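You operate a simulated robot arm through the tools that you are given. There is no shell and no other tool.

The job below is to be done with a simulated robot arm. You get a single attempt, and the scene is never put back.

## Task
Put things in order on the folding table. At the end: the orange soap jar stands where the white hygrometer stood; the black key fob stands on top of the orange dosing ball; the teal stain stick stands where the orange soap jar stood; the white hygrometer stands on top of the stain soap; whatever was shut is shut again. Leave all else as you found it, and nothing knocked over.

The check looks at the end state, three seconds after you hand in, the way a careful person would. Anything else that was tipped, shoved, dropped, spilled or broken makes it a failure.

## Robot
A 6-joint arm with a two-finger parallel gripper, fixed in place. Base frame: the origin is at the foot of the arm, x ahead of it, y to its left, z up; the work surface is at about z = 0. Readings come in mm, degrees, newtons and seconds.
With the tool pointing down near the work surface it reaches from about 180 to 460 mm from the base axis. Its first joint turns from -70.0 to 70.0 degrees. Payload 1.9 kg.
The tool frame sits at the grasp point between the pads (the TCP): z along the fingers, y along the line on which they close. The tips reach 23 mm beyond it. The gripper opens to 94 mm. The fingers are 38 mm wide and 10 mm thick; the gripper's body (54 by 96 mm) begins 39 mm behind the TCP.
Orientation is that of the tool frame in the base frame, as a unit quaternion [w, x, y, z]. With the fingers straight down and closing along the base's y, the tool's x points along the base's -x, its y along +y and its z along -z.

## Interface
- The arm moves only by the tool play_rows. Its argument "series" is a list of rows, each an object of numbers (a shift or turn left out is 0, a gripper value left out holds the last): "tx", "ty", "tz": the shift along the tool's x, y, z in units of 400 mm (1.0 is 400 mm); "wx", "wy", "wz": the turn, a rotation vector about the tool's x, y, z in units of 45 degrees (1.0 is 45 degrees); "grip": the gripper command, from -1 (fully open) to 1 (shut), values between in proportion. In form: [{"tx": .., "ty": .., "tz": .., "wx": .., "wy": .., "wz": .., "grip": ..}, ...]. A call has 1 to 20 rows; each row is the pose to reach, as a shift and turn from the pose commanded when the call began, along the tool's axes at that moment. A call with a number of a shift or a turn outside -1 to 1 is refused whole. Rows are played at 5 a second. More than 50 mm and 8.6 degrees between two rows, or a gripper value outside its range, and nothing of the call is played. Where a pose cannot be reached the arm comes as near as it can. A force on the tool above 40 N (or 10 N above the force at the start of the call, whichever is more), or a blocked arm, ends the call early, and 0.2 s more pass. The fingers move at their own pace (about 108 mm/s each) and stop on an object; they squeeze with about 25 N. The grip force told is the motor's: it shows also when the fingers shut on nothing. Time passes only in rows, and 0.2 s behind the last, so rows that repeat a pose let the fingers close. It gives the time, the measured TCP pose, the force on the tool (base axes), the opening and the grip force at its end, in the units of the frame above (readings bear some noise), with the torque about the TCP (base axes, N m) and any sound that the robot's microphone picked up.
- Cameras (640 x 400 px; columns grow to the right, rows downward): "scene" is fixed at [48.5, 306.1, 423.7]; the picture's right is [-0.83, -0.56, 0.00], its down [-0.32, 0.48, -0.81] and it looks along [0.45, -0.68, -0.58] (base axes); focal length 217 px, centre (320, 200). "wrist" rides on the gripper at [87, 16, -74] in the tool frame; the picture's right is [-0.18, 0.98, 0.00], its down [-0.58, -0.11, -0.81] and it looks along [-0.79, -0.15, 0.59] (tool axes); focal length 243 px, centre (320, 200). There is no depth. A picture from a camera that has moved, and an enlarged one, comes with that camera's place and axes in the base frame and with its lens.
- grab_frame(camera): a new picture of that camera. It takes no simulated time.
- close_up(camera, box): a new picture of the part [left, top, right, bottom] of that camera's present view, enlarged. It takes no simulated time.
- sign_off(): hands the job in; it is judged then, once.

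Places have to be worked out from the pictures, the camera data and where the tool is seen. Open the gripper and draw the arm clear of the work before you hand the job in, unless the task says otherwise.

The tools are called by a JSON object that holds its "name" and its "arguments". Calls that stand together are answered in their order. play_rows: Moves the arm, as the interface text tells. Its arguments: {"type":"object","properties":{"series":{"type":"array"}},"required":["series"]} The other tools are called the same way: grab_frame (camera) takes a picture; close_up (camera, box) takes an enlarged picture of a part of a camera's view; sign_off () hands the job in.

At the start:

```text
time: 0.0
eef_pos: [296.5, 20.4, 310.6]
ee_rot: [0.0, 0.0, 1.0, 0.001]
ft_force: [0.1, -0.6, 0.3]
wrist_torque: [0.01, 0.0, 0.0]
opening: 94.0
grasp_force: 0.0
```

scene: 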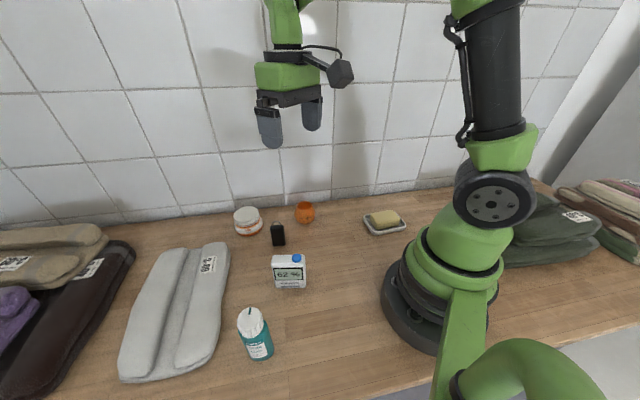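
wrist: 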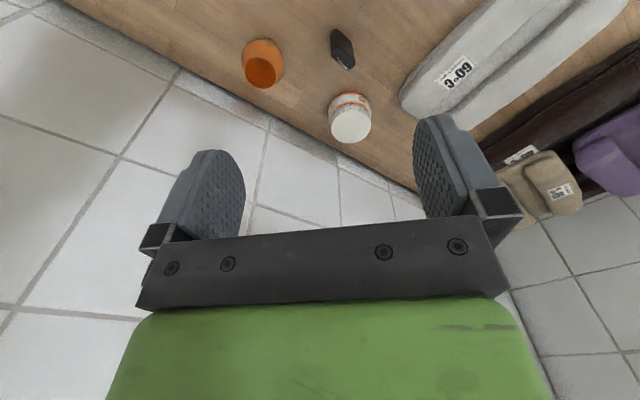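

I start by looking closely at the objects on the table with enlarged views from the fixed camera.

{"name": "close_up", "arguments": {"camera": "scene", "box": [220, 190, 340, 265]}}

{"name": "close_up", "arguments": {"camera": "scene", "box": [220, 240, 360, 370]}}

{"name": "close_up", "arguments": {"camera": "scene", "box": [340, 190, 430, 250]}}

{"name": "close_up", "arguments": {"camera": "wrist", "box": [220, 0, 420, 150]}}

```text
5.33 times, centred on (280, 228) of scene
camera zoom: at [48.5, 306.1, 423.7], right [-0.83, -0.56, 0.0], down [-0.32, 0.48, -0.81], along [0.45, -0.68, -0.58], focal length 1156 px, centre (533, 53)
```

zoom: 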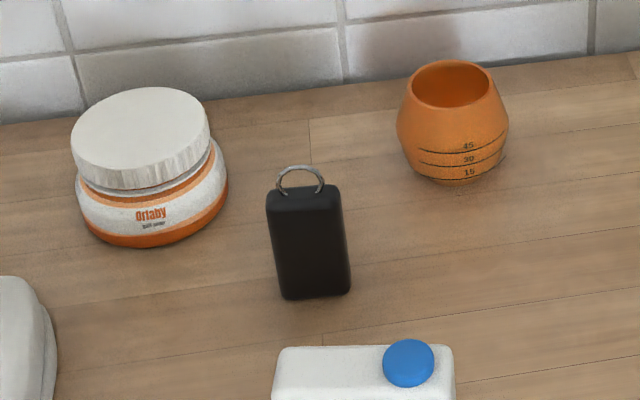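

```text
3.08 times, centred on (290, 305) of scene
camera zoom: at [48.5, 306.1, 423.7], right [-0.83, -0.56, 0.0], down [-0.32, 0.48, -0.81], along [0.45, -0.68, -0.58], focal length 667 px, centre (412, -123)
```

zoom: 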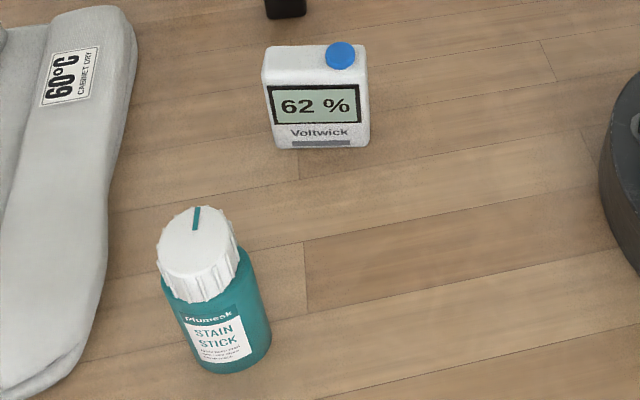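

```text
6.67 times, centred on (385, 220) of scene
camera zoom: at [48.5, 306.1, 423.7], right [-0.83, -0.56, 0.0], down [-0.32, 0.48, -0.81], along [0.45, -0.68, -0.58], focal length 1446 px, centre (-113, 67)
```

zoom: 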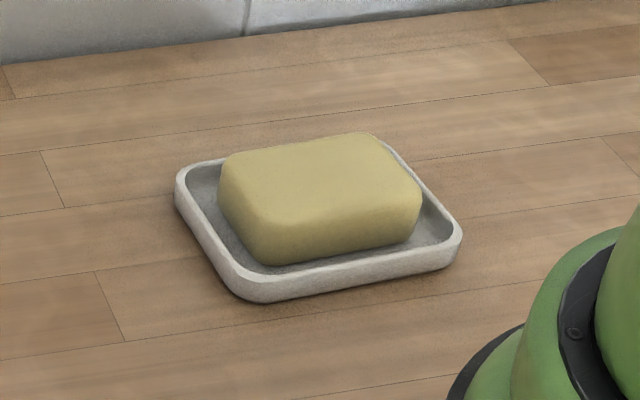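

```text
2.67 times, centred on (320, 75) of wrist
camera zoom: at [208.1, 35.5, 385.5], right [0.18, 0.98, 0.0], down [0.58, -0.11, 0.81], along [0.79, -0.15, -0.59], focal length 647 px, centre (320, 533)
```

zoom: 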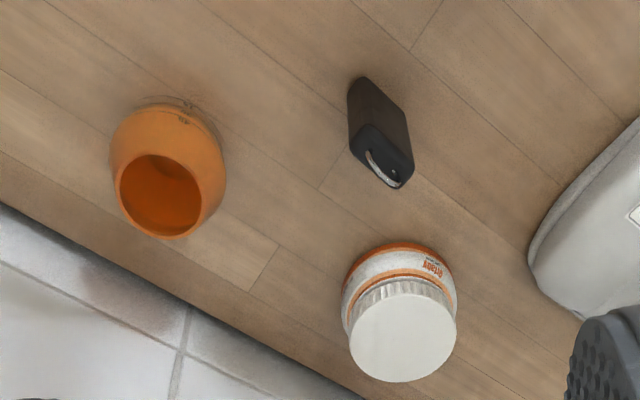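

The scene camera puts the stick near (211,237), the hygrometer near (259,105), the jar near (455,43), the fob near (352,42), the ball near (350,-68) and the soap near (155,-187). I tilt the tool so the wrist camera looks more downward, to refine these.

{"name": "play_rows", "arguments": {"series": [{"tx": 0.03, "ty": 0.02, "tz": -0.01, "wy": 0.16}, {"tx": 0.06, "ty": 0.04, "tz": -0.02, "wy": 0.32}, {"tx": 0.09, "ty": 0.07, "tz": -0.04, "wy": 0.48}, {"tx": 0.115, "ty": 0.1, "tz": -0.05, "wy": 0.64}, {"tx": 0.115, "ty": 0.1, "tz": -0.05, "wy": 0.64}]}}

```text
time: 1.2
eef_pos: [249.4, 59.6, 330.6]
ee_rot: [-0.249, 0.0, 0.969, 0.001]
ft_force: [-0.6, 0.4, 0.3]
wrist_torque: [0.01, -0.01, 0.0]
opening: 94.0
grasp_force: 0.0
```

The tilt went as commanded. I take the wrist picture now.

{"name": "grab_frame", "arguments": {"camera": "wrist"}}

{"name": "close_up", "arguments": {"camera": "wrist", "box": [200, 0, 640, 275]}}

```text
taken
camera wrist: at [208.8, 75.3, 438.5], right [0.16, 0.98, -0.09], down [0.9, -0.11, 0.43], along [0.41, -0.15, -0.9], focal length 243 px, centre (320, 200)
```

wrist: 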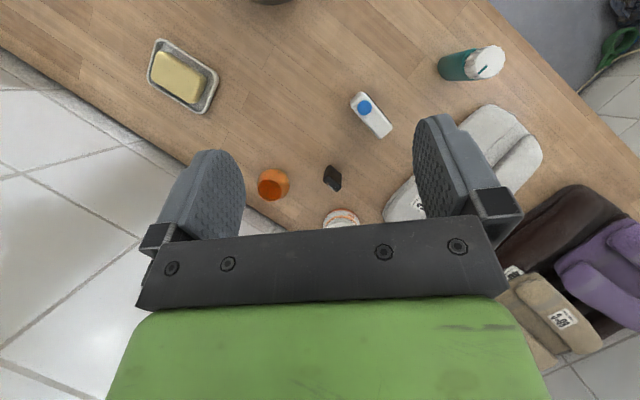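

```text
1.45 times, centred on (420, 138) of wrist
camera zoom: at [208.8, 75.3, 438.5], right [0.16, 0.98, -0.09], down [0.9, -0.11, 0.43], along [0.41, -0.15, -0.9], focal length 353 px, centre (174, 291)
```

zoom: 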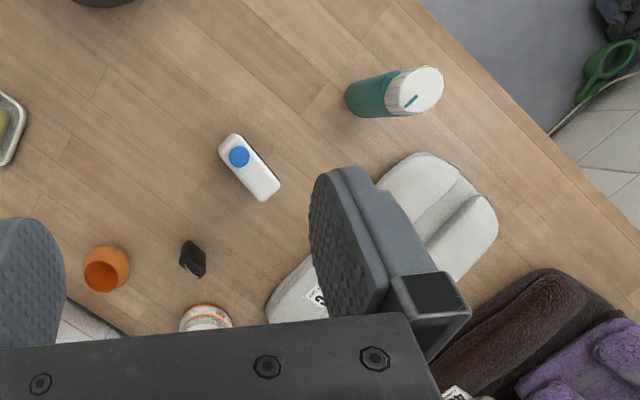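

Good overview. I take enlarged views of each object from here to measure footprints and heights.

{"name": "close_up", "arguments": {"camera": "wrist", "box": [320, 70, 420, 150]}}

{"name": "close_up", "arguments": {"camera": "wrist", "box": [420, 25, 520, 95]}}

{"name": "close_up", "arguments": {"camera": "wrist", "box": [240, 150, 370, 235]}}

{"name": "close_up", "arguments": {"camera": "wrist", "box": [130, 25, 240, 125]}}

```text
5.00 times, centred on (370, 110) of wrist
camera zoom: at [208.8, 75.3, 438.5], right [0.16, 0.98, -0.09], down [0.9, -0.11, 0.43], along [0.41, -0.15, -0.9], focal length 1213 px, centre (70, 650)
```

zoom: 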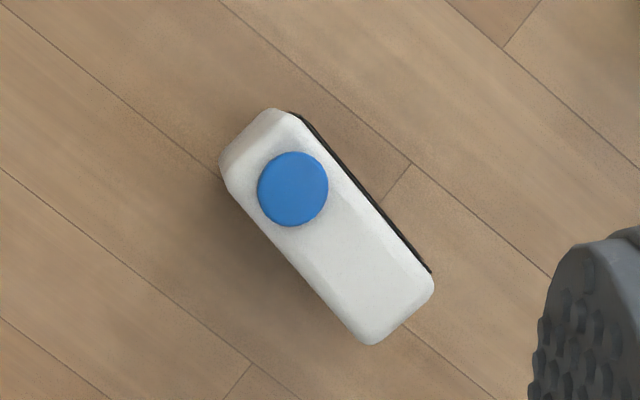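

```text
5.71 times, centred on (470, 60) of wrist
camera zoom: at [208.8, 75.3, 438.5], right [0.16, 0.98, -0.09], down [0.9, -0.11, 0.43], along [0.41, -0.15, -0.9], focal length 1386 px, centre (-537, 1000)
```

zoom: 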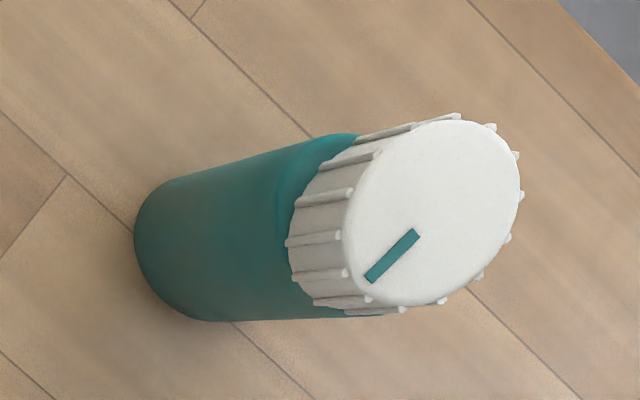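

```text
4.71 times, centred on (305, 192) of wrist
camera zoom: at [208.8, 75.3, 438.5], right [0.16, 0.98, -0.09], down [0.9, -0.11, 0.43], along [0.41, -0.15, -0.9], focal length 1142 px, centre (391, 235)
```

zoom: 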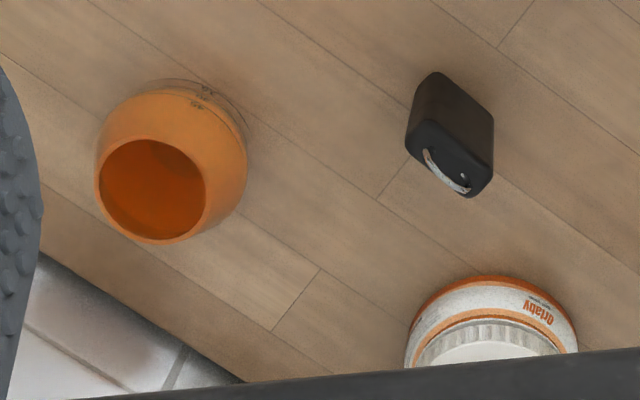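

```text
4.00 times, centred on (185, 75) of wrist
camera zoom: at [208.8, 75.3, 438.5], right [0.16, 0.98, -0.09], down [0.9, -0.11, 0.43], along [0.41, -0.15, -0.9], focal length 970 px, centre (860, 700)
```

zoom: 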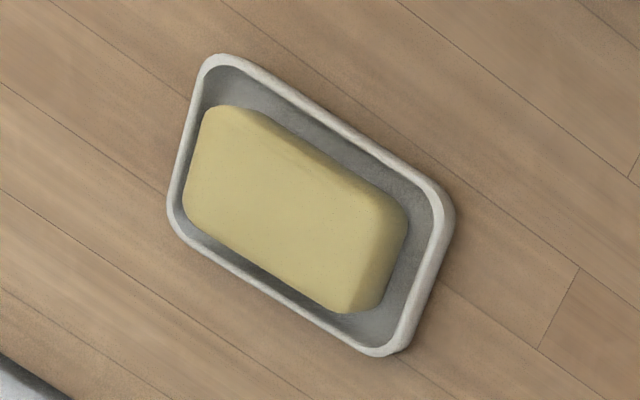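

I now have consistent estimates: hygrometer centre about (255,109) with its long axis near 35.5°, stick (212,237.5) about 115 mm tall, fob (352,42), ball (353,-71), soap top (156,-182). The dosing ball looks open at the top, so I move the camera above it for a close look.

{"name": "play_rows", "arguments": {"series": [{"tx": -0.0805, "ty": -0.0518, "tz": 0.0407}, {"tx": -0.161, "ty": -0.1036, "tz": 0.0813}, {"tx": -0.2414, "ty": -0.1554, "tz": 0.122}, {"tx": -0.3219, "ty": -0.2072, "tz": 0.1627}, {"tx": -0.4023, "ty": -0.259, "tz": 0.2033}, {"tx": -0.4828, "ty": -0.3108, "tz": 0.244}, {"tx": -0.4828, "ty": -0.3108, "tz": 0.244}]}}

{"name": "grab_frame", "arguments": {"camera": "wrist"}}

{"name": "close_up", "arguments": {"camera": "wrist", "box": [250, 60, 410, 200]}}

```text
time: 2.8
eef_pos: [372.9, -64.5, 152.9]
ee_rot: [-0.248, 0.0, 0.969, 0.002]
ft_force: [0.3, 0.1, 0.2]
wrist_torque: [0.02, 0.02, 0.03]
opening: 93.9
grasp_force: 0.1
```

```text
taken
camera wrist: at [331.3, -49.6, 260.1], right [0.16, 0.98, -0.09], down [0.9, -0.11, 0.43], along [0.41, -0.15, -0.9], focal length 243 px, centre (320, 200)
```

wrist: 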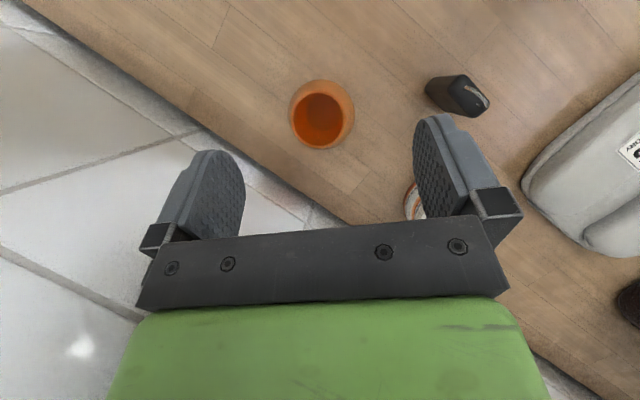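

```text
2.86 times, centred on (330, 130) of wrist
camera zoom: at [331.3, -49.6, 260.1], right [0.16, 0.98, -0.09], down [0.9, -0.11, 0.43], along [0.41, -0.15, -0.9], focal length 693 px, centre (291, 400)
```

zoom: 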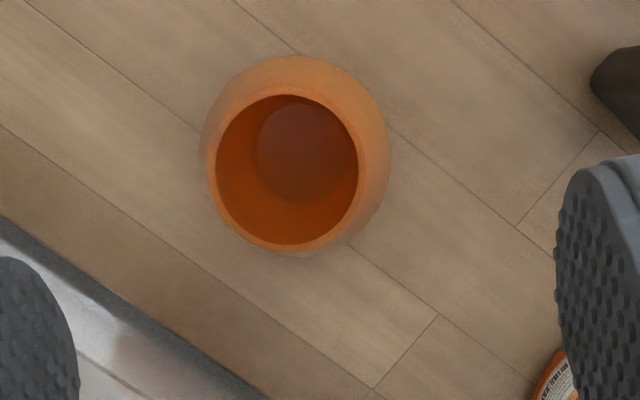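

The ball is a hollow cup: opening about 40 mm inside at the rim, centre near (353,-72). I need the fob's exact size, so I enlarge it in both cameras.

{"name": "close_up", "arguments": {"camera": "wrist", "box": [410, 60, 510, 130]}}

{"name": "close_up", "arguments": {"camera": "scene", "box": [255, 210, 305, 255]}}

{"name": "close_up", "arguments": {"camera": "scene", "box": [285, 190, 330, 235]}}

```text
5.71 times, centred on (460, 95) of wrist
camera zoom: at [331.3, -49.6, 260.1], right [0.16, 0.98, -0.09], down [0.9, -0.11, 0.43], along [0.41, -0.15, -0.9], focal length 1386 px, centre (-480, 800)
```

zoom: 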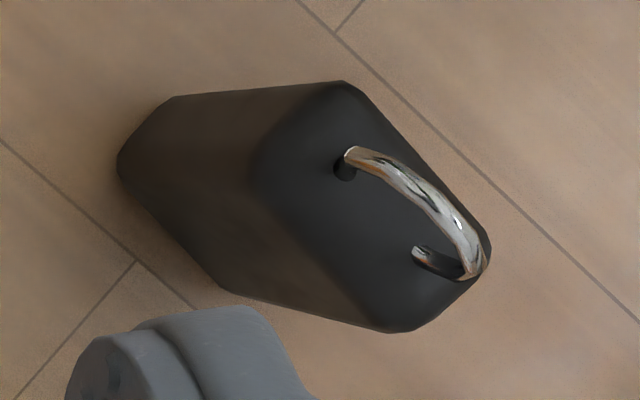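

```text
8.89 times, centred on (280, 232) of scene
camera zoom: at [48.5, 306.0, 423.7], right [-0.83, -0.56, 0.0], down [-0.32, 0.48, -0.81], along [0.45, -0.68, -0.58], focal length 1928 px, centre (676, -89)
```

zoom: 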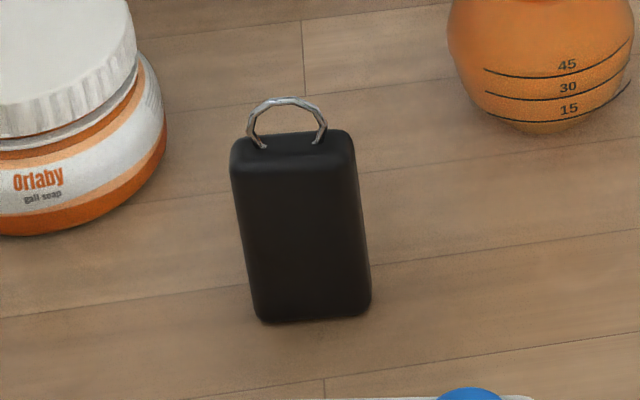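

```text
8.89 times, centred on (308, 212) of scene
camera zoom: at [48.5, 306.0, 423.7], right [-0.83, -0.56, 0.0], down [-0.32, 0.48, -0.81], along [0.45, -0.68, -0.58], focal length 1928 px, centre (431, 89)
```

zoom: 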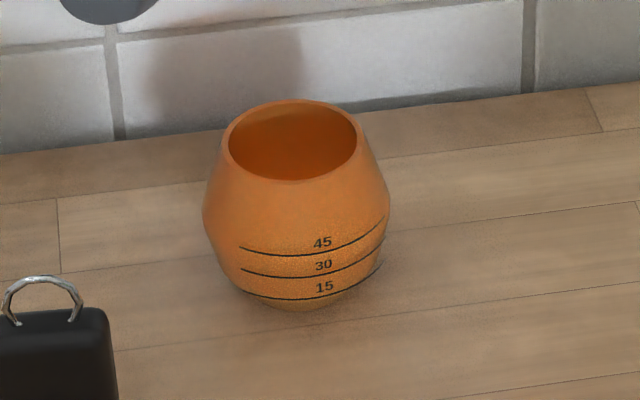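

The fob measures roughly 33×16×62 mm (ring to about 76 mm), centre (353,38), long axis about 42°; it is smaller than the ball's opening, so it will have to rest on the rim. I start with the hygrometer: first bring the tool back to vertical and higher.

{"name": "play_rows", "arguments": {"series": [{"tx": 0.061, "ty": 0.0, "tz": -0.0164, "wy": -0.16}, {"tx": 0.122, "ty": 0.0, "tz": -0.0328, "wy": -0.32}, {"tx": 0.183, "ty": 0.0, "tz": -0.0491, "wy": -0.48}, {"tx": 0.244, "ty": 0.0, "tz": -0.0655, "wy": -0.64}, {"tx": 0.244, "ty": 0.0, "tz": -0.0655, "wy": -0.64}]}}

```text
time: 4.0
eef_pos: [298.3, -64.2, 222.0]
ee_rot: [0.001, 0.001, 1.0, 0.001]
ft_force: [0.9, 0.4, -1.4]
wrist_torque: [-0.04, 0.01, 0.03]
opening: 94.2
grasp_force: 0.1
```

Tool is vertical at (299,-64,222). I now go above the hygrometer at (255,109), turning 35.5° so the fingers close across its thin side.

{"name": "play_rows", "arguments": {"series": [{"tx": 0.022, "ty": 0.0865, "tz": 0.036, "wz": -0.158}, {"tx": 0.044, "ty": 0.173, "tz": 0.072, "wz": -0.316}, {"tx": 0.066, "ty": 0.2595, "tz": 0.108, "wz": -0.474}, {"tx": 0.088, "ty": 0.346, "tz": 0.144, "wz": -0.632}, {"tx": 0.11, "ty": 0.4325, "tz": 0.18, "wz": -0.789}, {"tx": 0.11, "ty": 0.4325, "tz": 0.18, "wz": -0.789}]}}

{"name": "grab_frame", "arguments": {"camera": "wrist"}}

{"name": "close_up", "arguments": {"camera": "wrist", "box": [220, 40, 440, 190]}}

{"name": "grab_frame", "arguments": {"camera": "scene"}}

```text
time: 5.4
eef_pos: [255.7, 110.9, 150.2]
ee_rot: [0.001, -0.306, 0.952, 0.0]
ft_force: [0.0, 0.1, 0.4]
wrist_torque: [0.01, -0.02, 0.01]
opening: 94.3
grasp_force: 0.1
```

```text
taken
camera wrist: at [173.8, 71.4, 224.5], right [-0.42, 0.91, 0.0], down [0.54, 0.25, 0.81], along [0.73, 0.34, -0.59], focal length 243 px, centre (320, 200)
```

wrist: 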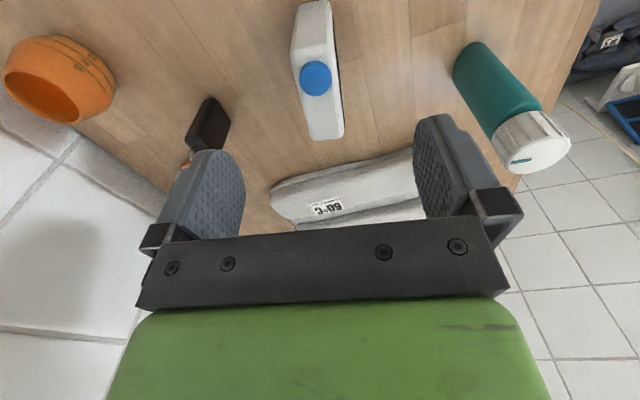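

```text
2.67 times, centred on (330, 115) of wrist
camera zoom: at [173.8, 71.4, 224.5], right [-0.42, 0.91, 0.0], down [0.54, 0.25, 0.81], along [0.73, 0.34, -0.59], focal length 647 px, centre (293, 427)
```

zoom: 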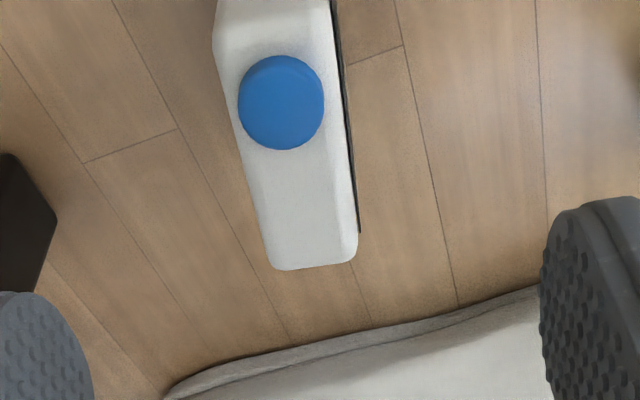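

```text
taken
```

scene: 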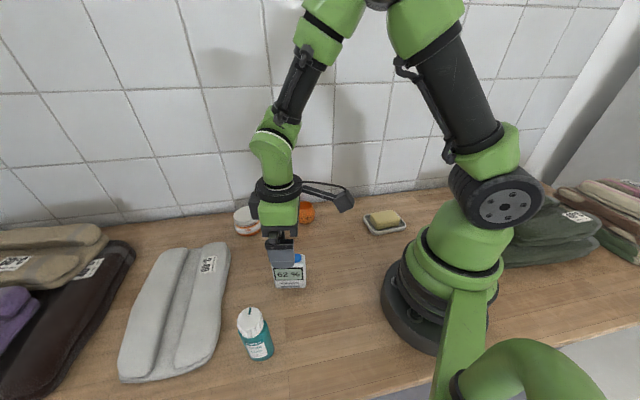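

From this view and the overhead one, the hygrometer is about 64×27×78 mm plus the button, centred at about (254,109.6), and the TCP is lined up with it. I descend to TCP z ≈ 50, keeping the gripper body above the button.

{"name": "play_rows", "arguments": {"series": [{"tx": 0.002, "tz": 0.06, "grip": -1}, {"tx": 0.004, "tz": 0.12}, {"tx": 0.005, "tz": 0.18}, {"tx": 0.005, "tz": 0.22}, {"tx": 0.005, "tz": 0.25}, {"tx": 0.005, "tz": 0.25}]}}

{"name": "close_up", "arguments": {"camera": "wrist", "box": [160, 0, 520, 225]}}

{"name": "close_up", "arguments": {"camera": "scene", "box": [230, 190, 370, 310]}}

```text
time: 6.8
eef_pos: [253.3, 108.4, 51.3]
ee_rot: [0.0, -0.304, 0.953, 0.0]
ft_force: [-0.4, -0.1, -0.1]
wrist_torque: [0.0, 0.02, -0.02]
opening: 94.1
grasp_force: 0.1
```

```text
1.78 times, centred on (340, 112) of wrist
camera zoom: at [172.0, 70.0, 125.5], right [-0.42, 0.91, 0.0], down [0.54, 0.25, 0.81], along [0.73, 0.34, -0.59], focal length 431 px, centre (284, 356)
```

zoom: 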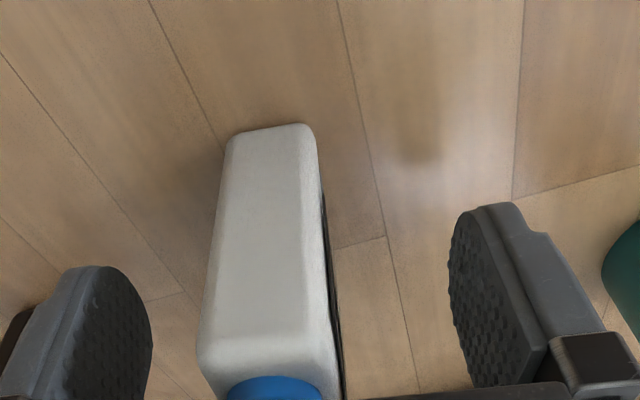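

```text
3.33 times, centred on (300, 250) of scene
camera zoom: at [48.5, 306.1, 423.7], right [-0.83, -0.56, 0.0], down [-0.32, 0.48, -0.81], along [0.45, -0.68, -0.58], focal length 723 px, centre (387, 33)
```

zoom: 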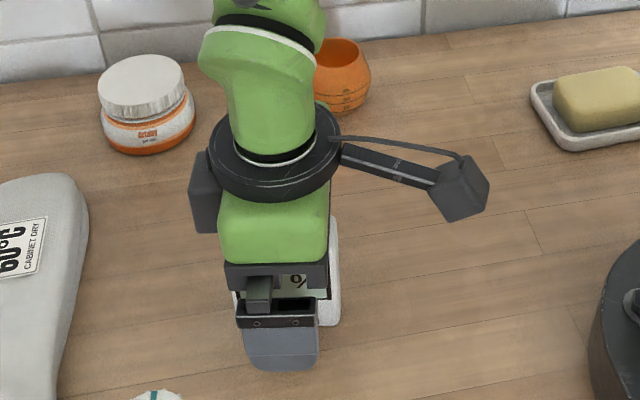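

The hygrometer sits between the fingers, well centred. I close the gripper.

{"name": "play_rows", "arguments": {"series": [{"grip": 0.2}, {"grip": 1}, {"grip": 1}, {"grip": 1}, {"grip": 1}]}}

```text
time: 8.0
eef_pos: [254.2, 107.5, 52.0]
ee_rot: [0.0, -0.306, 0.952, 0.001]
ft_force: [0.3, 0.4, -0.2]
wrist_torque: [0.04, 0.01, -0.03]
opening: 25.6
grasp_force: 25.3
```

Gripped at 25.6 mm. I lift the hygrometer straight up and check the reading.

{"name": "play_rows", "arguments": {"series": [{"tz": -0.02, "grip": 1}, {"tz": -0.06}, {"tz": -0.12}, {"tz": -0.2}, {"tz": -0.28}, {"tz": -0.28}]}}

{"name": "close_up", "arguments": {"camera": "scene", "box": [200, 150, 440, 330]}}

```text
time: 9.4
eef_pos: [252.3, 108.8, 160.7]
ee_rot: [0.0, -0.305, 0.952, 0.0]
ft_force: [0.6, 0.6, -0.9]
wrist_torque: [-0.01, 0.02, -0.04]
opening: 25.8
grasp_force: 25.2
```

```text
2.22 times, centred on (320, 240) of scene
camera zoom: at [48.5, 306.1, 423.7], right [-0.83, -0.56, 0.0], down [-0.32, 0.48, -0.81], along [0.45, -0.68, -0.58], focal length 482 px, centre (320, 111)
```

zoom: 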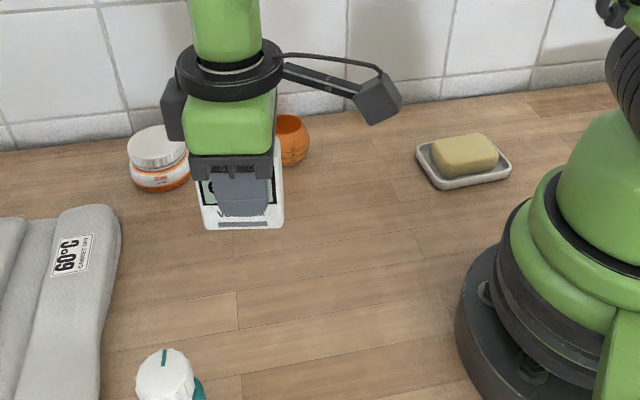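

The hygrometer lifted cleanly. I carry it in an arc at TCP z ≈ 175 towards the soap at about (155,-187), turning slowly so its long side matches the soap's (about 54°), and stop midway to check the pose.

{"name": "play_rows", "arguments": {"series": [{"tx": 0.045, "ty": -0.079, "tz": -0.012, "grip": 1}, {"tx": 0.09, "ty": -0.158, "tz": -0.024}, {"tx": 0.1355, "ty": -0.2365, "tz": -0.035, "wz": -0.05}, {"tx": 0.2075, "ty": -0.287, "tz": -0.035, "wz": -0.1}, {"tx": 0.28, "ty": -0.338, "tz": -0.035, "wz": -0.15}, {"tx": 0.352, "ty": -0.389, "tz": -0.035, "wz": -0.2}, {"tx": 0.352, "ty": -0.389, "tz": -0.035, "wz": -0.2}]}}

{"name": "grab_frame", "arguments": {"camera": "scene"}}

{"name": "grab_frame", "arguments": {"camera": "wrist"}}

```text
time: 11.0
eef_pos: [227.8, -100.1, 175.2]
ee_rot: [0.001, -0.379, 0.926, 0.0]
ft_force: [0.0, -0.1, -1.8]
wrist_torque: [-0.01, -0.02, -0.05]
opening: 25.7
grasp_force: 24.8
```

```text
taken
```

scene: 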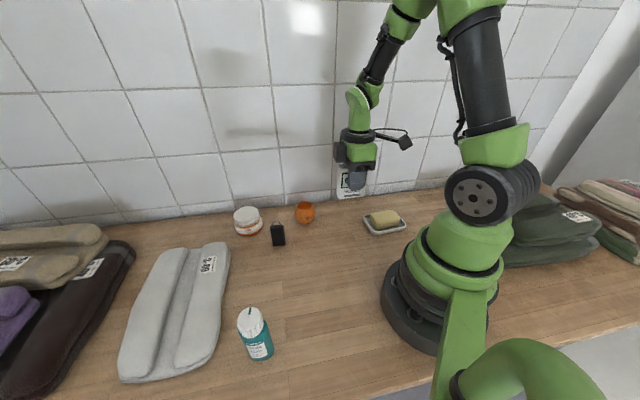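

```text
taken
camera wrist: at [153.3, -150.3, 249.5], right [-0.56, 0.83, 0.0], down [0.49, 0.33, 0.81], along [0.67, 0.45, -0.59], focal length 243 px, centre (320, 200)
```

wrist: 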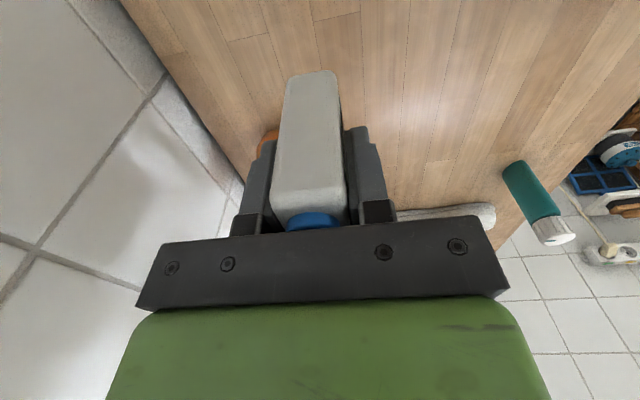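

Pose follows well (yaw 44.5°). I continue to above the soap, finishing the turn to 54°.

{"name": "play_rows", "arguments": {"series": [{"tx": 0.095, "ty": -0.008, "wz": -0.07, "grip": 1}, {"tx": 0.19, "ty": -0.016, "wz": -0.14}, {"tx": 0.286, "ty": -0.025, "wz": -0.209}, {"tx": 0.286, "ty": -0.025, "tz": 0.05, "wz": -0.209}, {"tx": 0.286, "ty": -0.025, "tz": 0.1, "wz": -0.209}, {"tx": 0.286, "ty": -0.025, "tz": 0.1, "wz": -0.209}]}}

{"name": "close_up", "arguments": {"camera": "scene", "box": [320, 110, 460, 250]}}

{"name": "grab_frame", "arguments": {"camera": "wrist"}}

```text
time: 12.4
eef_pos: [153.4, -188.3, 137.4]
ee_rot: [0.001, -0.453, 0.891, 0.0]
ft_force: [-1.2, 0.0, -0.8]
wrist_torque: [-0.02, -0.06, -0.02]
opening: 25.7
grasp_force: 25.4
```

```text
2.86 times, centred on (390, 180) of scene
camera zoom: at [48.5, 306.1, 423.7], right [-0.83, -0.56, 0.0], down [-0.32, 0.48, -0.81], along [0.45, -0.68, -0.58], focal length 620 px, centre (120, 257)
```

zoom: 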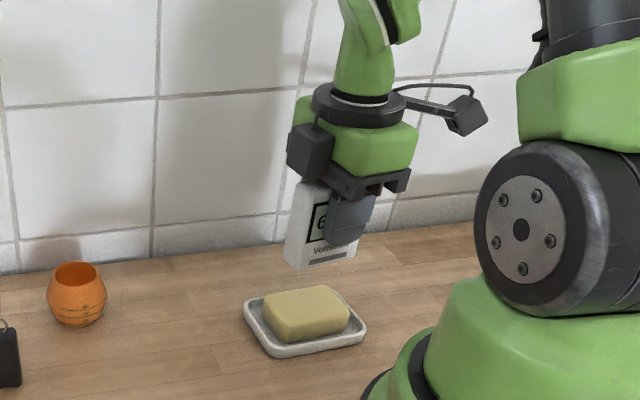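

```text
taken
camera wrist: at [88.5, -249.5, 212.0], right [-0.69, 0.73, 0.0], down [0.43, 0.41, 0.81], along [0.59, 0.55, -0.59], focal length 243 px, centre (320, 200)
```

wrist: 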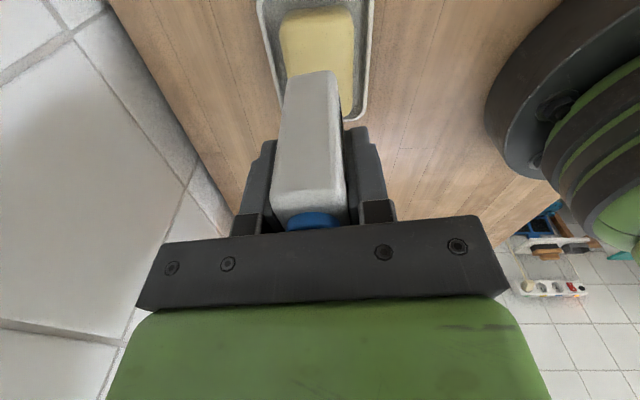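

Yaw is 53.9° and the TCP is near (154,-188). I enlarge the wrist view of the soap to refine its centre before lowering.

{"name": "close_up", "arguments": {"camera": "wrist", "box": [240, 0, 400, 130]}}

{"name": "close_up", "arguments": {"camera": "scene", "box": [350, 165, 420, 240]}}

```text
3.08 times, centred on (320, 65) of wrist
camera zoom: at [88.5, -249.5, 212.0], right [-0.69, 0.73, 0.0], down [0.43, 0.41, 0.81], along [0.59, 0.55, -0.59], focal length 746 px, centre (320, 615)
```

zoom: 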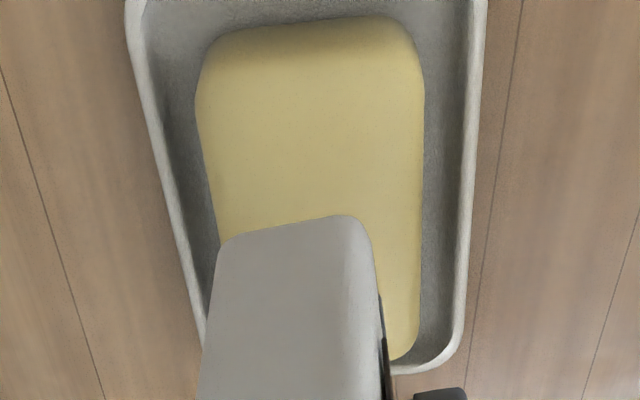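

```text
5.33 times, centred on (385, 202) of scene
camera zoom: at [48.5, 306.1, 423.7], right [-0.83, -0.56, 0.0], down [-0.32, 0.48, -0.81], along [0.45, -0.68, -0.58], focal length 1156 px, centre (-27, 187)
```

zoom: 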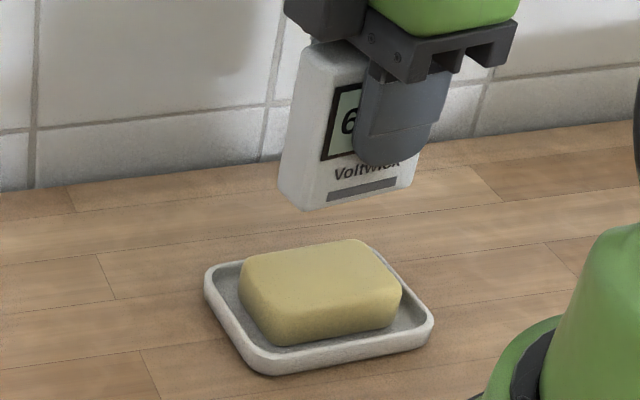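

The soap centre comes out at about (157,-183) with its axis near 49°, top near z = 30. I shift a few mm, turn back 5°, and lower until the hygrometer's bottom is about 10 mm above the soap.

{"name": "play_rows", "arguments": {"series": [{"tx": -0.007, "ty": 0.001, "tz": 0.03, "wz": 0.055, "grip": 1}, {"tx": -0.0142, "ty": 0.002, "tz": 0.06, "wz": 0.11}, {"tx": -0.0142, "ty": 0.002, "tz": 0.09, "wz": 0.11}, {"tx": -0.0142, "ty": 0.002, "tz": 0.112, "wz": 0.11}, {"tx": -0.0142, "ty": 0.002, "tz": 0.112, "wz": 0.11}]}}

{"name": "close_up", "arguments": {"camera": "scene", "box": [350, 165, 420, 240]}}

{"name": "close_up", "arguments": {"camera": "wrist", "box": [240, 0, 400, 130]}}

```text
time: 13.6
eef_pos: [158.1, -183.0, 91.8]
ee_rot: [0.001, -0.415, 0.91, 0.001]
ft_force: [-0.9, 0.1, -1.1]
wrist_torque: [0.0, 0.01, 0.0]
opening: 25.8
grasp_force: 25.1
```

```text
5.33 times, centred on (385, 202) of scene
camera zoom: at [48.5, 306.1, 423.7], right [-0.83, -0.56, 0.0], down [-0.32, 0.48, -0.81], along [0.45, -0.68, -0.58], focal length 1156 px, centre (-27, 187)
```

zoom: 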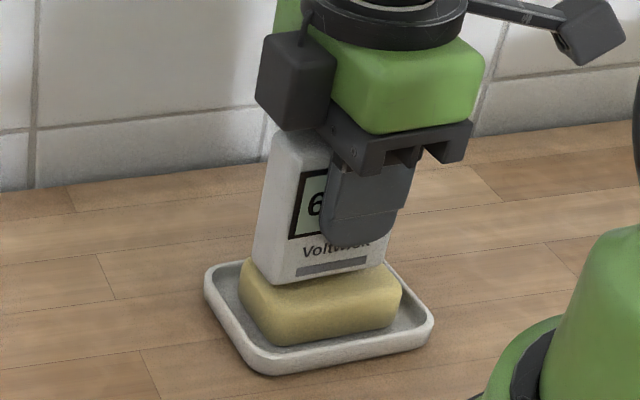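

```text
3.08 times, centred on (320, 65) of wrist
camera zoom: at [87.1, -238.5, 165.6], right [-0.62, 0.78, 0.0], down [0.46, 0.37, 0.81], along [0.63, 0.5, -0.59], focal length 746 px, centre (320, 615)
```

zoom: 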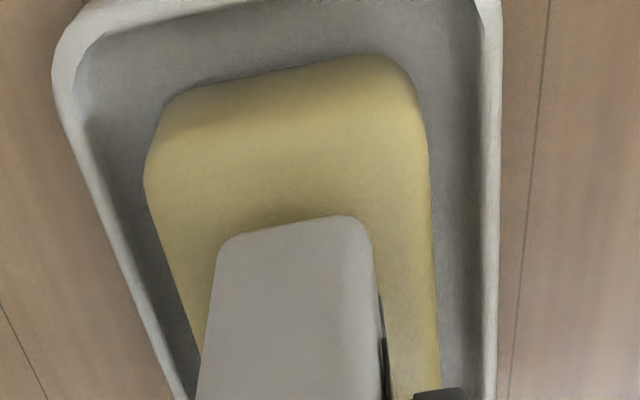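

The hygrometer is nicely aligned above the soap with roughly 10 mm to go. I lower in small steps and watch the force.

{"name": "play_rows", "arguments": {"series": [{"tz": 0.006, "grip": 1}, {"tz": 0.012}, {"tz": 0.018}, {"tz": 0.018}]}}

{"name": "close_up", "arguments": {"camera": "scene", "box": [350, 165, 420, 240]}}

```text
time: 14.6
eef_pos: [157.8, -183.3, 84.3]
ee_rot: [0.001, -0.414, 0.91, 0.0]
ft_force: [-3.0, 0.3, 12.9]
wrist_torque: [0.2, -0.03, 0.02]
opening: 25.9
grasp_force: 25.0
```

```text
5.33 times, centred on (385, 202) of scene
camera zoom: at [48.5, 306.1, 423.7], right [-0.83, -0.56, 0.0], down [-0.32, 0.48, -0.81], along [0.45, -0.68, -0.58], focal length 1156 px, centre (-27, 187)
```

zoom: 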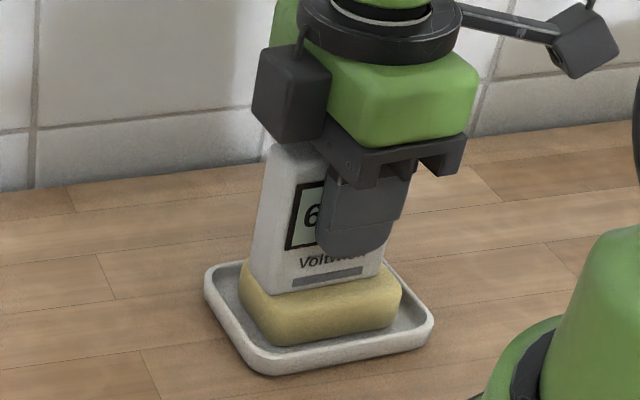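

Contact: 13 N upward at TCP z ≈ 84, so the soap top is near z = 34. I relieve most of the press by rising slightly, then check.

{"name": "play_rows", "arguments": {"series": [{"tz": -0.002, "grip": 1}, {"tz": -0.0025}]}}

```text
time: 15.2
eef_pos: [157.9, -182.3, 85.7]
ee_rot: [0.001, -0.415, 0.91, 0.001]
ft_force: [-0.9, 0.0, -0.6]
wrist_torque: [-0.02, -0.01, 0.01]
opening: 25.8
grasp_force: 24.7
```

{"name": "play_rows", "arguments": {"series": [{"tz": 0.0014, "grip": 1}, {"tz": 0.0014}]}}

```text
time: 15.8
eef_pos: [159.5, -181.5, 84.1]
ee_rot: [0.001, -0.414, 0.91, 0.001]
ft_force: [-0.1, 0.4, -0.8]
wrist_torque: [0.0, 0.02, 0.01]
opening: 25.7
grasp_force: 25.3
```

Still hanging free (-0.8 N), so within a millimetre of the soap. I lower another fraction of a millimetre.

{"name": "play_rows", "arguments": {"series": [{"tz": 0.001, "grip": 1}, {"tz": 0.001}]}}

```text
time: 16.4
eef_pos: [157.4, -184.2, 84.4]
ee_rot: [0.001, -0.414, 0.91, 0.0]
ft_force: [-0.7, 3.7, 19.2]
wrist_torque: [0.37, -0.12, 0.05]
opening: 25.5
grasp_force: 25.3
```

Firm contact now (19 N), slightly towards one end. I ease back 0.2 mm and then open the gripper slowly.

{"name": "play_rows", "arguments": {"series": [{"tz": -0.0005, "grip": 1}, {"tz": -0.0005}]}}

```text
time: 17.0
eef_pos: [157.0, -183.1, 83.6]
ee_rot: [0.001, -0.415, 0.91, 0.0]
ft_force: [-0.1, 0.2, 1.0]
wrist_torque: [0.02, -0.03, 0.0]
opening: 26.0
grasp_force: 25.0
```

Force is now about 1 N, just resting. I open the fingers in stages.

{"name": "play_rows", "arguments": {"series": [{"grip": 0.4}, {"grip": 0.3}, {"grip": 0.1}, {"grip": -0.3}, {"grip": -0.6}]}}

{"name": "close_up", "arguments": {"camera": "scene", "box": [350, 165, 420, 240]}}

{"name": "close_up", "arguments": {"camera": "wrist", "box": [160, 0, 480, 225]}}

```text
time: 18.2
eef_pos: [156.9, -182.9, 83.8]
ee_rot: [0.001, -0.414, 0.91, 0.001]
ft_force: [-0.5, 0.4, 0.5]
wrist_torque: [-0.02, -0.01, -0.01]
opening: 75.3
grasp_force: 0.0
```

```text
5.33 times, centred on (385, 202) of scene
camera zoom: at [48.5, 306.1, 423.7], right [-0.83, -0.56, 0.0], down [-0.32, 0.48, -0.81], along [0.45, -0.68, -0.58], focal length 1156 px, centre (-27, 187)
```

zoom: 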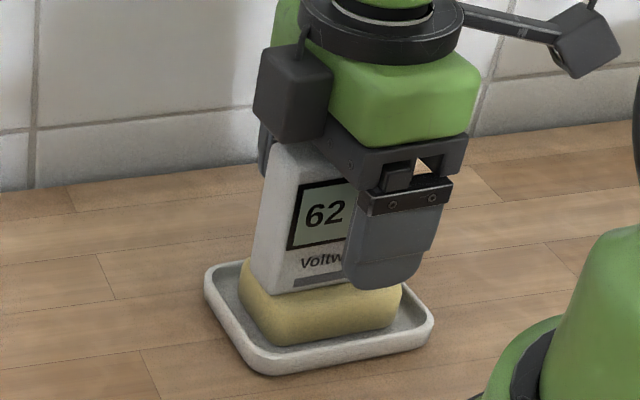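

```text
1.78 times, centred on (320, 112) of wrist
camera zoom: at [87.1, -238.4, 158.7], right [-0.62, 0.78, 0.0], down [0.46, 0.37, 0.81], along [0.63, 0.5, -0.59], focal length 431 px, centre (320, 356)
```

zoom: 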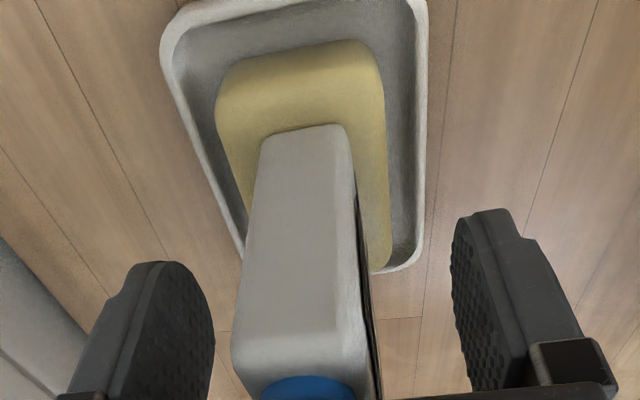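

The hygrometer stands upright on the soap, centred within a few mm. I raise the gripper straight up and check that it stays.

{"name": "play_rows", "arguments": {"series": [{"tz": -0.03, "grip": -0.6}, {"tz": -0.09}, {"tz": -0.17}, {"tz": -0.26}, {"tz": -0.3}, {"tz": -0.3}]}}

{"name": "close_up", "arguments": {"camera": "scene", "box": [340, 150, 430, 240]}}

{"name": "grab_frame", "arguments": {"camera": "wrist"}}

```text
time: 19.6
eef_pos: [157.5, -183.2, 204.2]
ee_rot: [0.001, -0.415, 0.91, 0.0]
ft_force: [-0.2, 0.4, 0.1]
wrist_torque: [0.02, 0.04, 0.01]
opening: 75.4
grasp_force: 0.1
```

```text
4.44 times, centred on (385, 195) of scene
camera zoom: at [48.5, 306.1, 423.7], right [-0.83, -0.56, 0.0], down [-0.32, 0.48, -0.81], along [0.45, -0.68, -0.58], focal length 964 px, centre (31, 222)
```

zoom: 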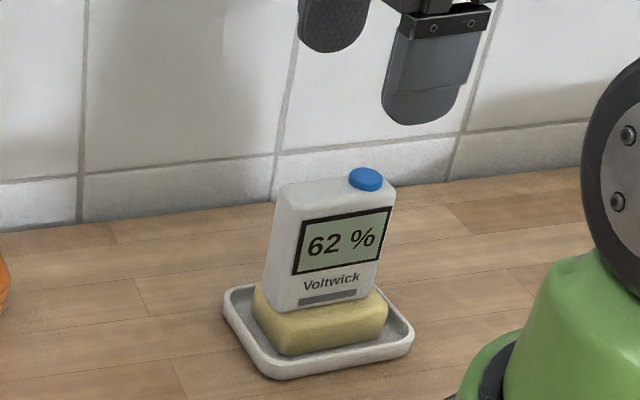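

```text
taken
camera wrist: at [87.7, -238.2, 278.6], right [-0.62, 0.78, 0.0], down [0.46, 0.37, 0.81], along [0.63, 0.5, -0.59], focal length 243 px, centre (320, 200)
```

wrist: 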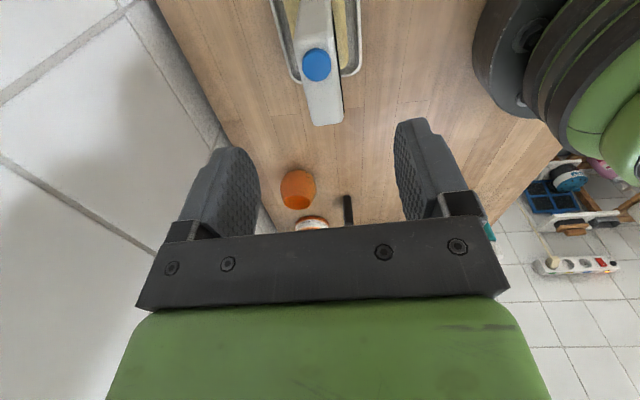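

The hygrometer stands well on the soap. Next is the jar: I move to a hover short of it, around (415,35,190), turning the yaw to about 40° so the camera stays clear of the fob.

{"name": "play_rows", "arguments": {"series": [{"tx": -0.0927, "ty": -0.0144, "tz": 0.004, "wz": 0.022, "grip": -0.6}, {"tx": -0.1854, "ty": -0.0288, "tz": 0.008, "wz": 0.044}, {"tx": -0.2782, "ty": -0.0432, "tz": 0.012, "wz": 0.066}, {"tx": -0.3709, "ty": -0.0576, "tz": 0.016, "wz": 0.088}, {"tx": -0.4636, "ty": -0.072, "tz": 0.02, "wz": 0.11}, {"tx": -0.5563, "ty": -0.0864, "tz": 0.024, "wz": 0.133, "grip": -1}, {"tx": -0.649, "ty": -0.1007, "tz": 0.028, "wz": 0.155}, {"tx": -0.7418, "ty": -0.1151, "tz": 0.031, "wz": 0.178}, {"tx": -0.8345, "ty": -0.1295, "tz": 0.035, "wz": 0.2}, {"tx": -0.8345, "ty": -0.1295, "tz": 0.035, "wz": 0.2}]}}

{"name": "grab_frame", "arguments": {"camera": "wrist"}}

{"name": "grab_frame", "arguments": {"camera": "scene"}}

```text
time: 21.8
eef_pos: [416.0, 36.2, 190.9]
ee_rot: [0.0, -0.34, 0.94, 0.0]
ft_force: [0.5, 0.5, -1.1]
wrist_torque: [0.02, 0.02, -0.02]
opening: 93.8
grasp_force: 0.1
```

```text
taken
camera wrist: at [338.2, -8.1, 264.5], right [-0.49, 0.87, 0.0], down [0.52, 0.29, 0.81], along [0.7, 0.4, -0.59], focal length 243 px, centre (320, 200)
```

wrist: 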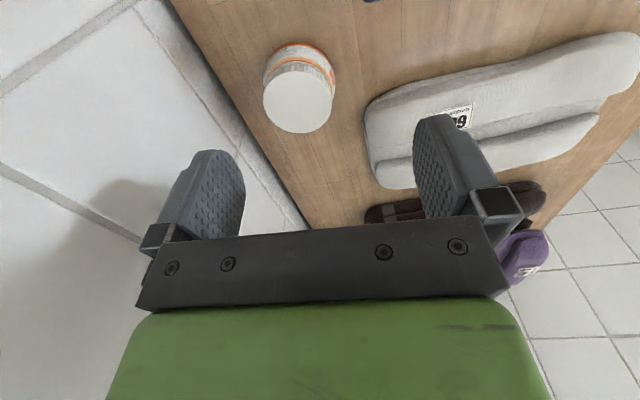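

```text
taken
```

scene: 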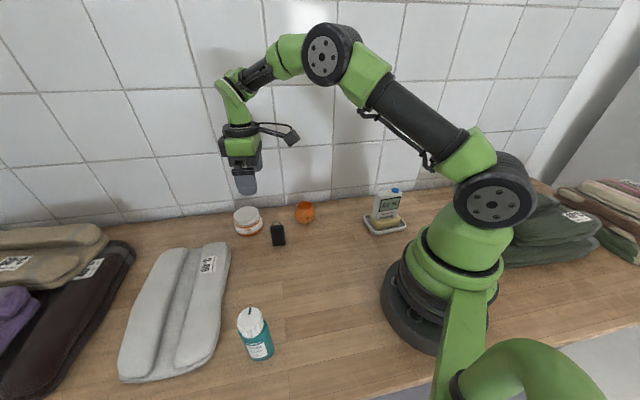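

I enlarge the jar in both cameras to measure its centre, body and lid.

{"name": "close_up", "arguments": {"camera": "wrist", "box": [250, 30, 350, 140]}}

{"name": "close_up", "arguments": {"camera": "scene", "box": [225, 195, 275, 245]}}

```text
3.64 times, centred on (300, 85) of wrist
camera zoom: at [338.2, -8.1, 264.5], right [-0.49, 0.87, 0.0], down [0.52, 0.29, 0.81], along [0.7, 0.4, -0.59], focal length 882 px, centre (393, 618)
```

zoom: 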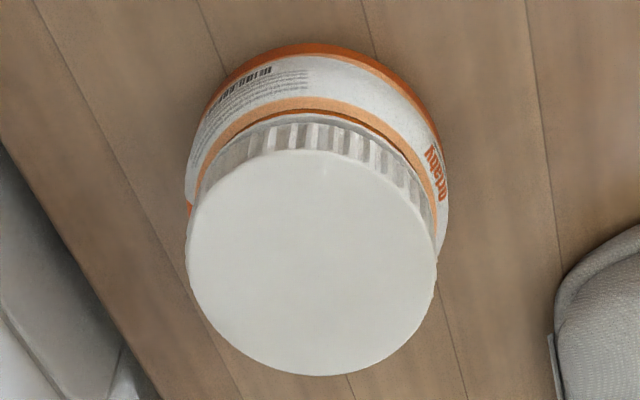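

```text
8.00 times, centred on (250, 220) of scene
camera zoom: at [48.5, 306.1, 423.7], right [-0.83, -0.56, 0.0], down [-0.32, 0.48, -0.81], along [0.45, -0.68, -0.58], focal length 1735 px, centre (880, 40)
```

zoom: 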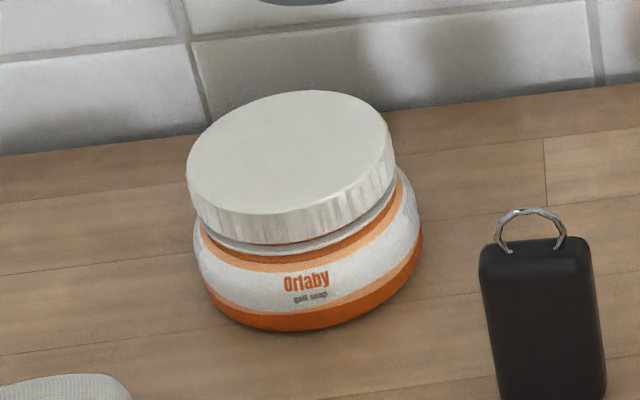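

The jar's lid centre comes out near (462,38) with the top at about z = 54–57; lid 65 mm, body about 75 mm wide. I lower to just above it for a closer, more precise view.

{"name": "play_rows", "arguments": {"series": [{"tx": -0.03, "ty": -0.023, "tz": 0.06, "grip": -1}, {"tx": -0.06, "ty": -0.046, "tz": 0.12}, {"tx": -0.0915, "ty": -0.0698, "tz": 0.18}, {"tx": -0.0915, "ty": -0.0698, "tz": 0.19}, {"tx": -0.0915, "ty": -0.0698, "tz": 0.19}]}}

{"name": "grab_frame", "arguments": {"camera": "wrist"}}

{"name": "close_up", "arguments": {"camera": "wrist", "box": [180, 0, 460, 200]}}

```text
time: 23.0
eef_pos: [462.4, 37.5, 114.5]
ee_rot: [0.001, -0.342, 0.94, 0.0]
ft_force: [0.5, 0.4, -0.6]
wrist_torque: [-0.01, -0.02, 0.02]
opening: 93.9
grasp_force: 0.1
```

```text
taken
camera wrist: at [383.1, -6.4, 189.0], right [-0.49, 0.87, 0.0], down [0.51, 0.29, 0.81], along [0.7, 0.4, -0.59], focal length 243 px, centre (320, 200)
```

wrist: 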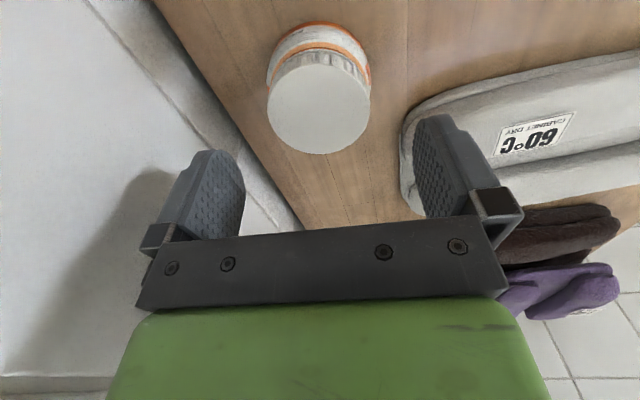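

```text
2.00 times, centred on (320, 100) of wrist
camera zoom: at [383.1, -6.4, 189.0], right [-0.49, 0.87, 0.0], down [0.51, 0.29, 0.81], along [0.7, 0.4, -0.59], focal length 485 px, centre (320, 400)
```

zoom: 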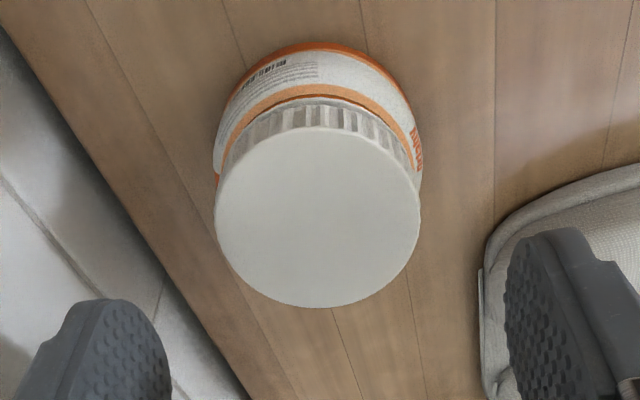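

The lid centre is within about 3 mm of the TCP; jar centre is about (464.5,38.7). I descend around the jar body in two stages, fingers either side with about 9 mm clearance each.

{"name": "play_rows", "arguments": {"series": [{"tx": -0.004, "tz": 0.04, "grip": -1}, {"tx": -0.0075, "tz": 0.08}, {"tx": -0.0075, "tz": 0.12}, {"tx": -0.0075, "tz": 0.14}, {"tx": -0.0075, "tz": 0.14}]}}

{"name": "grab_frame", "arguments": {"camera": "wrist"}}

{"name": "close_up", "arguments": {"camera": "scene", "box": [190, 130, 330, 260]}}

```text
time: 24.2
eef_pos: [457.7, 39.7, 58.3]
ee_rot: [0.001, -0.342, 0.94, -0.001]
ft_force: [0.4, -0.1, 0.1]
wrist_torque: [0.01, -0.02, 0.02]
opening: 93.9
grasp_force: 0.1
out of reach, approached as far as the arm can: row 1, 2, 3, 4, 5
```

```text
taken
camera wrist: at [380.1, -4.0, 133.6], right [-0.49, 0.87, 0.0], down [0.51, 0.29, 0.81], along [0.7, 0.4, -0.59], focal length 243 px, centre (320, 200)
```

wrist: 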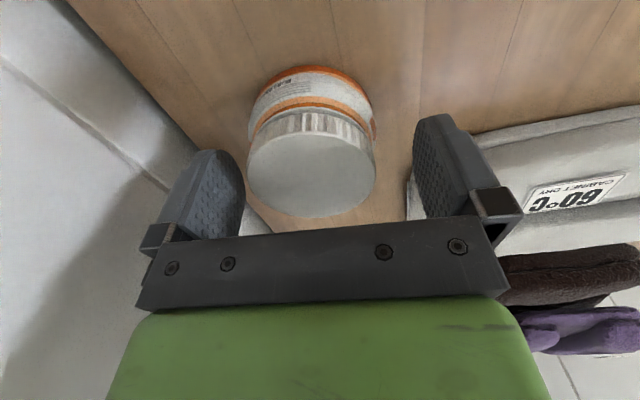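

```text
3.08 times, centred on (260, 195) of scene
camera zoom: at [48.5, 306.1, 423.7], right [-0.83, -0.56, 0.0], down [-0.32, 0.48, -0.81], along [0.45, -0.68, -0.58], focal length 667 px, centre (505, 215)
```

zoom: 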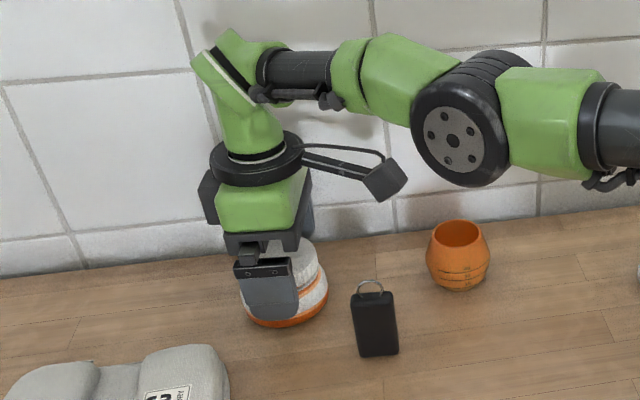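

The vertical tool tops out near radius 459 mm here, and the jar sits at about 466 mm. I back off along the pad direction so the pads can hold the jar slightly ahead of their centre, and read where I end up.

{"name": "play_rows", "arguments": {"series": [{"tx": 0.013, "ty": -0.001, "grip": -1}, {"tx": 0.026, "ty": -0.0015}, {"tx": 0.026, "ty": -0.0015}]}}

{"name": "grab_frame", "arguments": {"camera": "wrist"}}

```text
time: 25.0
eef_pos: [457.7, 33.0, 59.5]
ee_rot: [-0.001, -0.342, 0.94, 0.0]
ft_force: [0.2, -1.0, 0.5]
wrist_torque: [-0.01, -0.01, -0.02]
opening: 94.0
grasp_force: 0.0
out of reach, approached as far as the arm can: row 2, 3
```

```text
taken
camera wrist: at [378.8, -10.9, 133.7], right [-0.49, 0.87, 0.0], down [0.52, 0.29, 0.81], along [0.7, 0.4, -0.59], focal length 243 px, centre (320, 200)
```

wrist: 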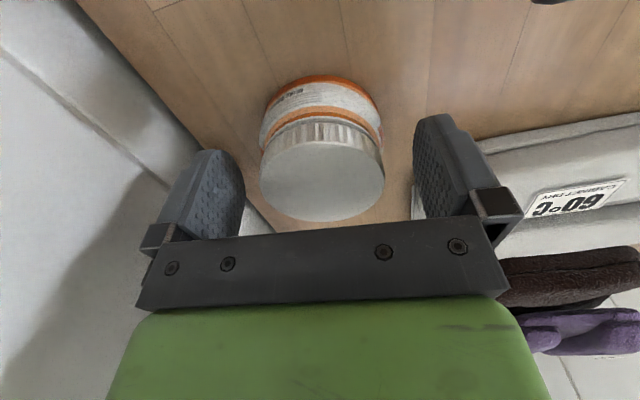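

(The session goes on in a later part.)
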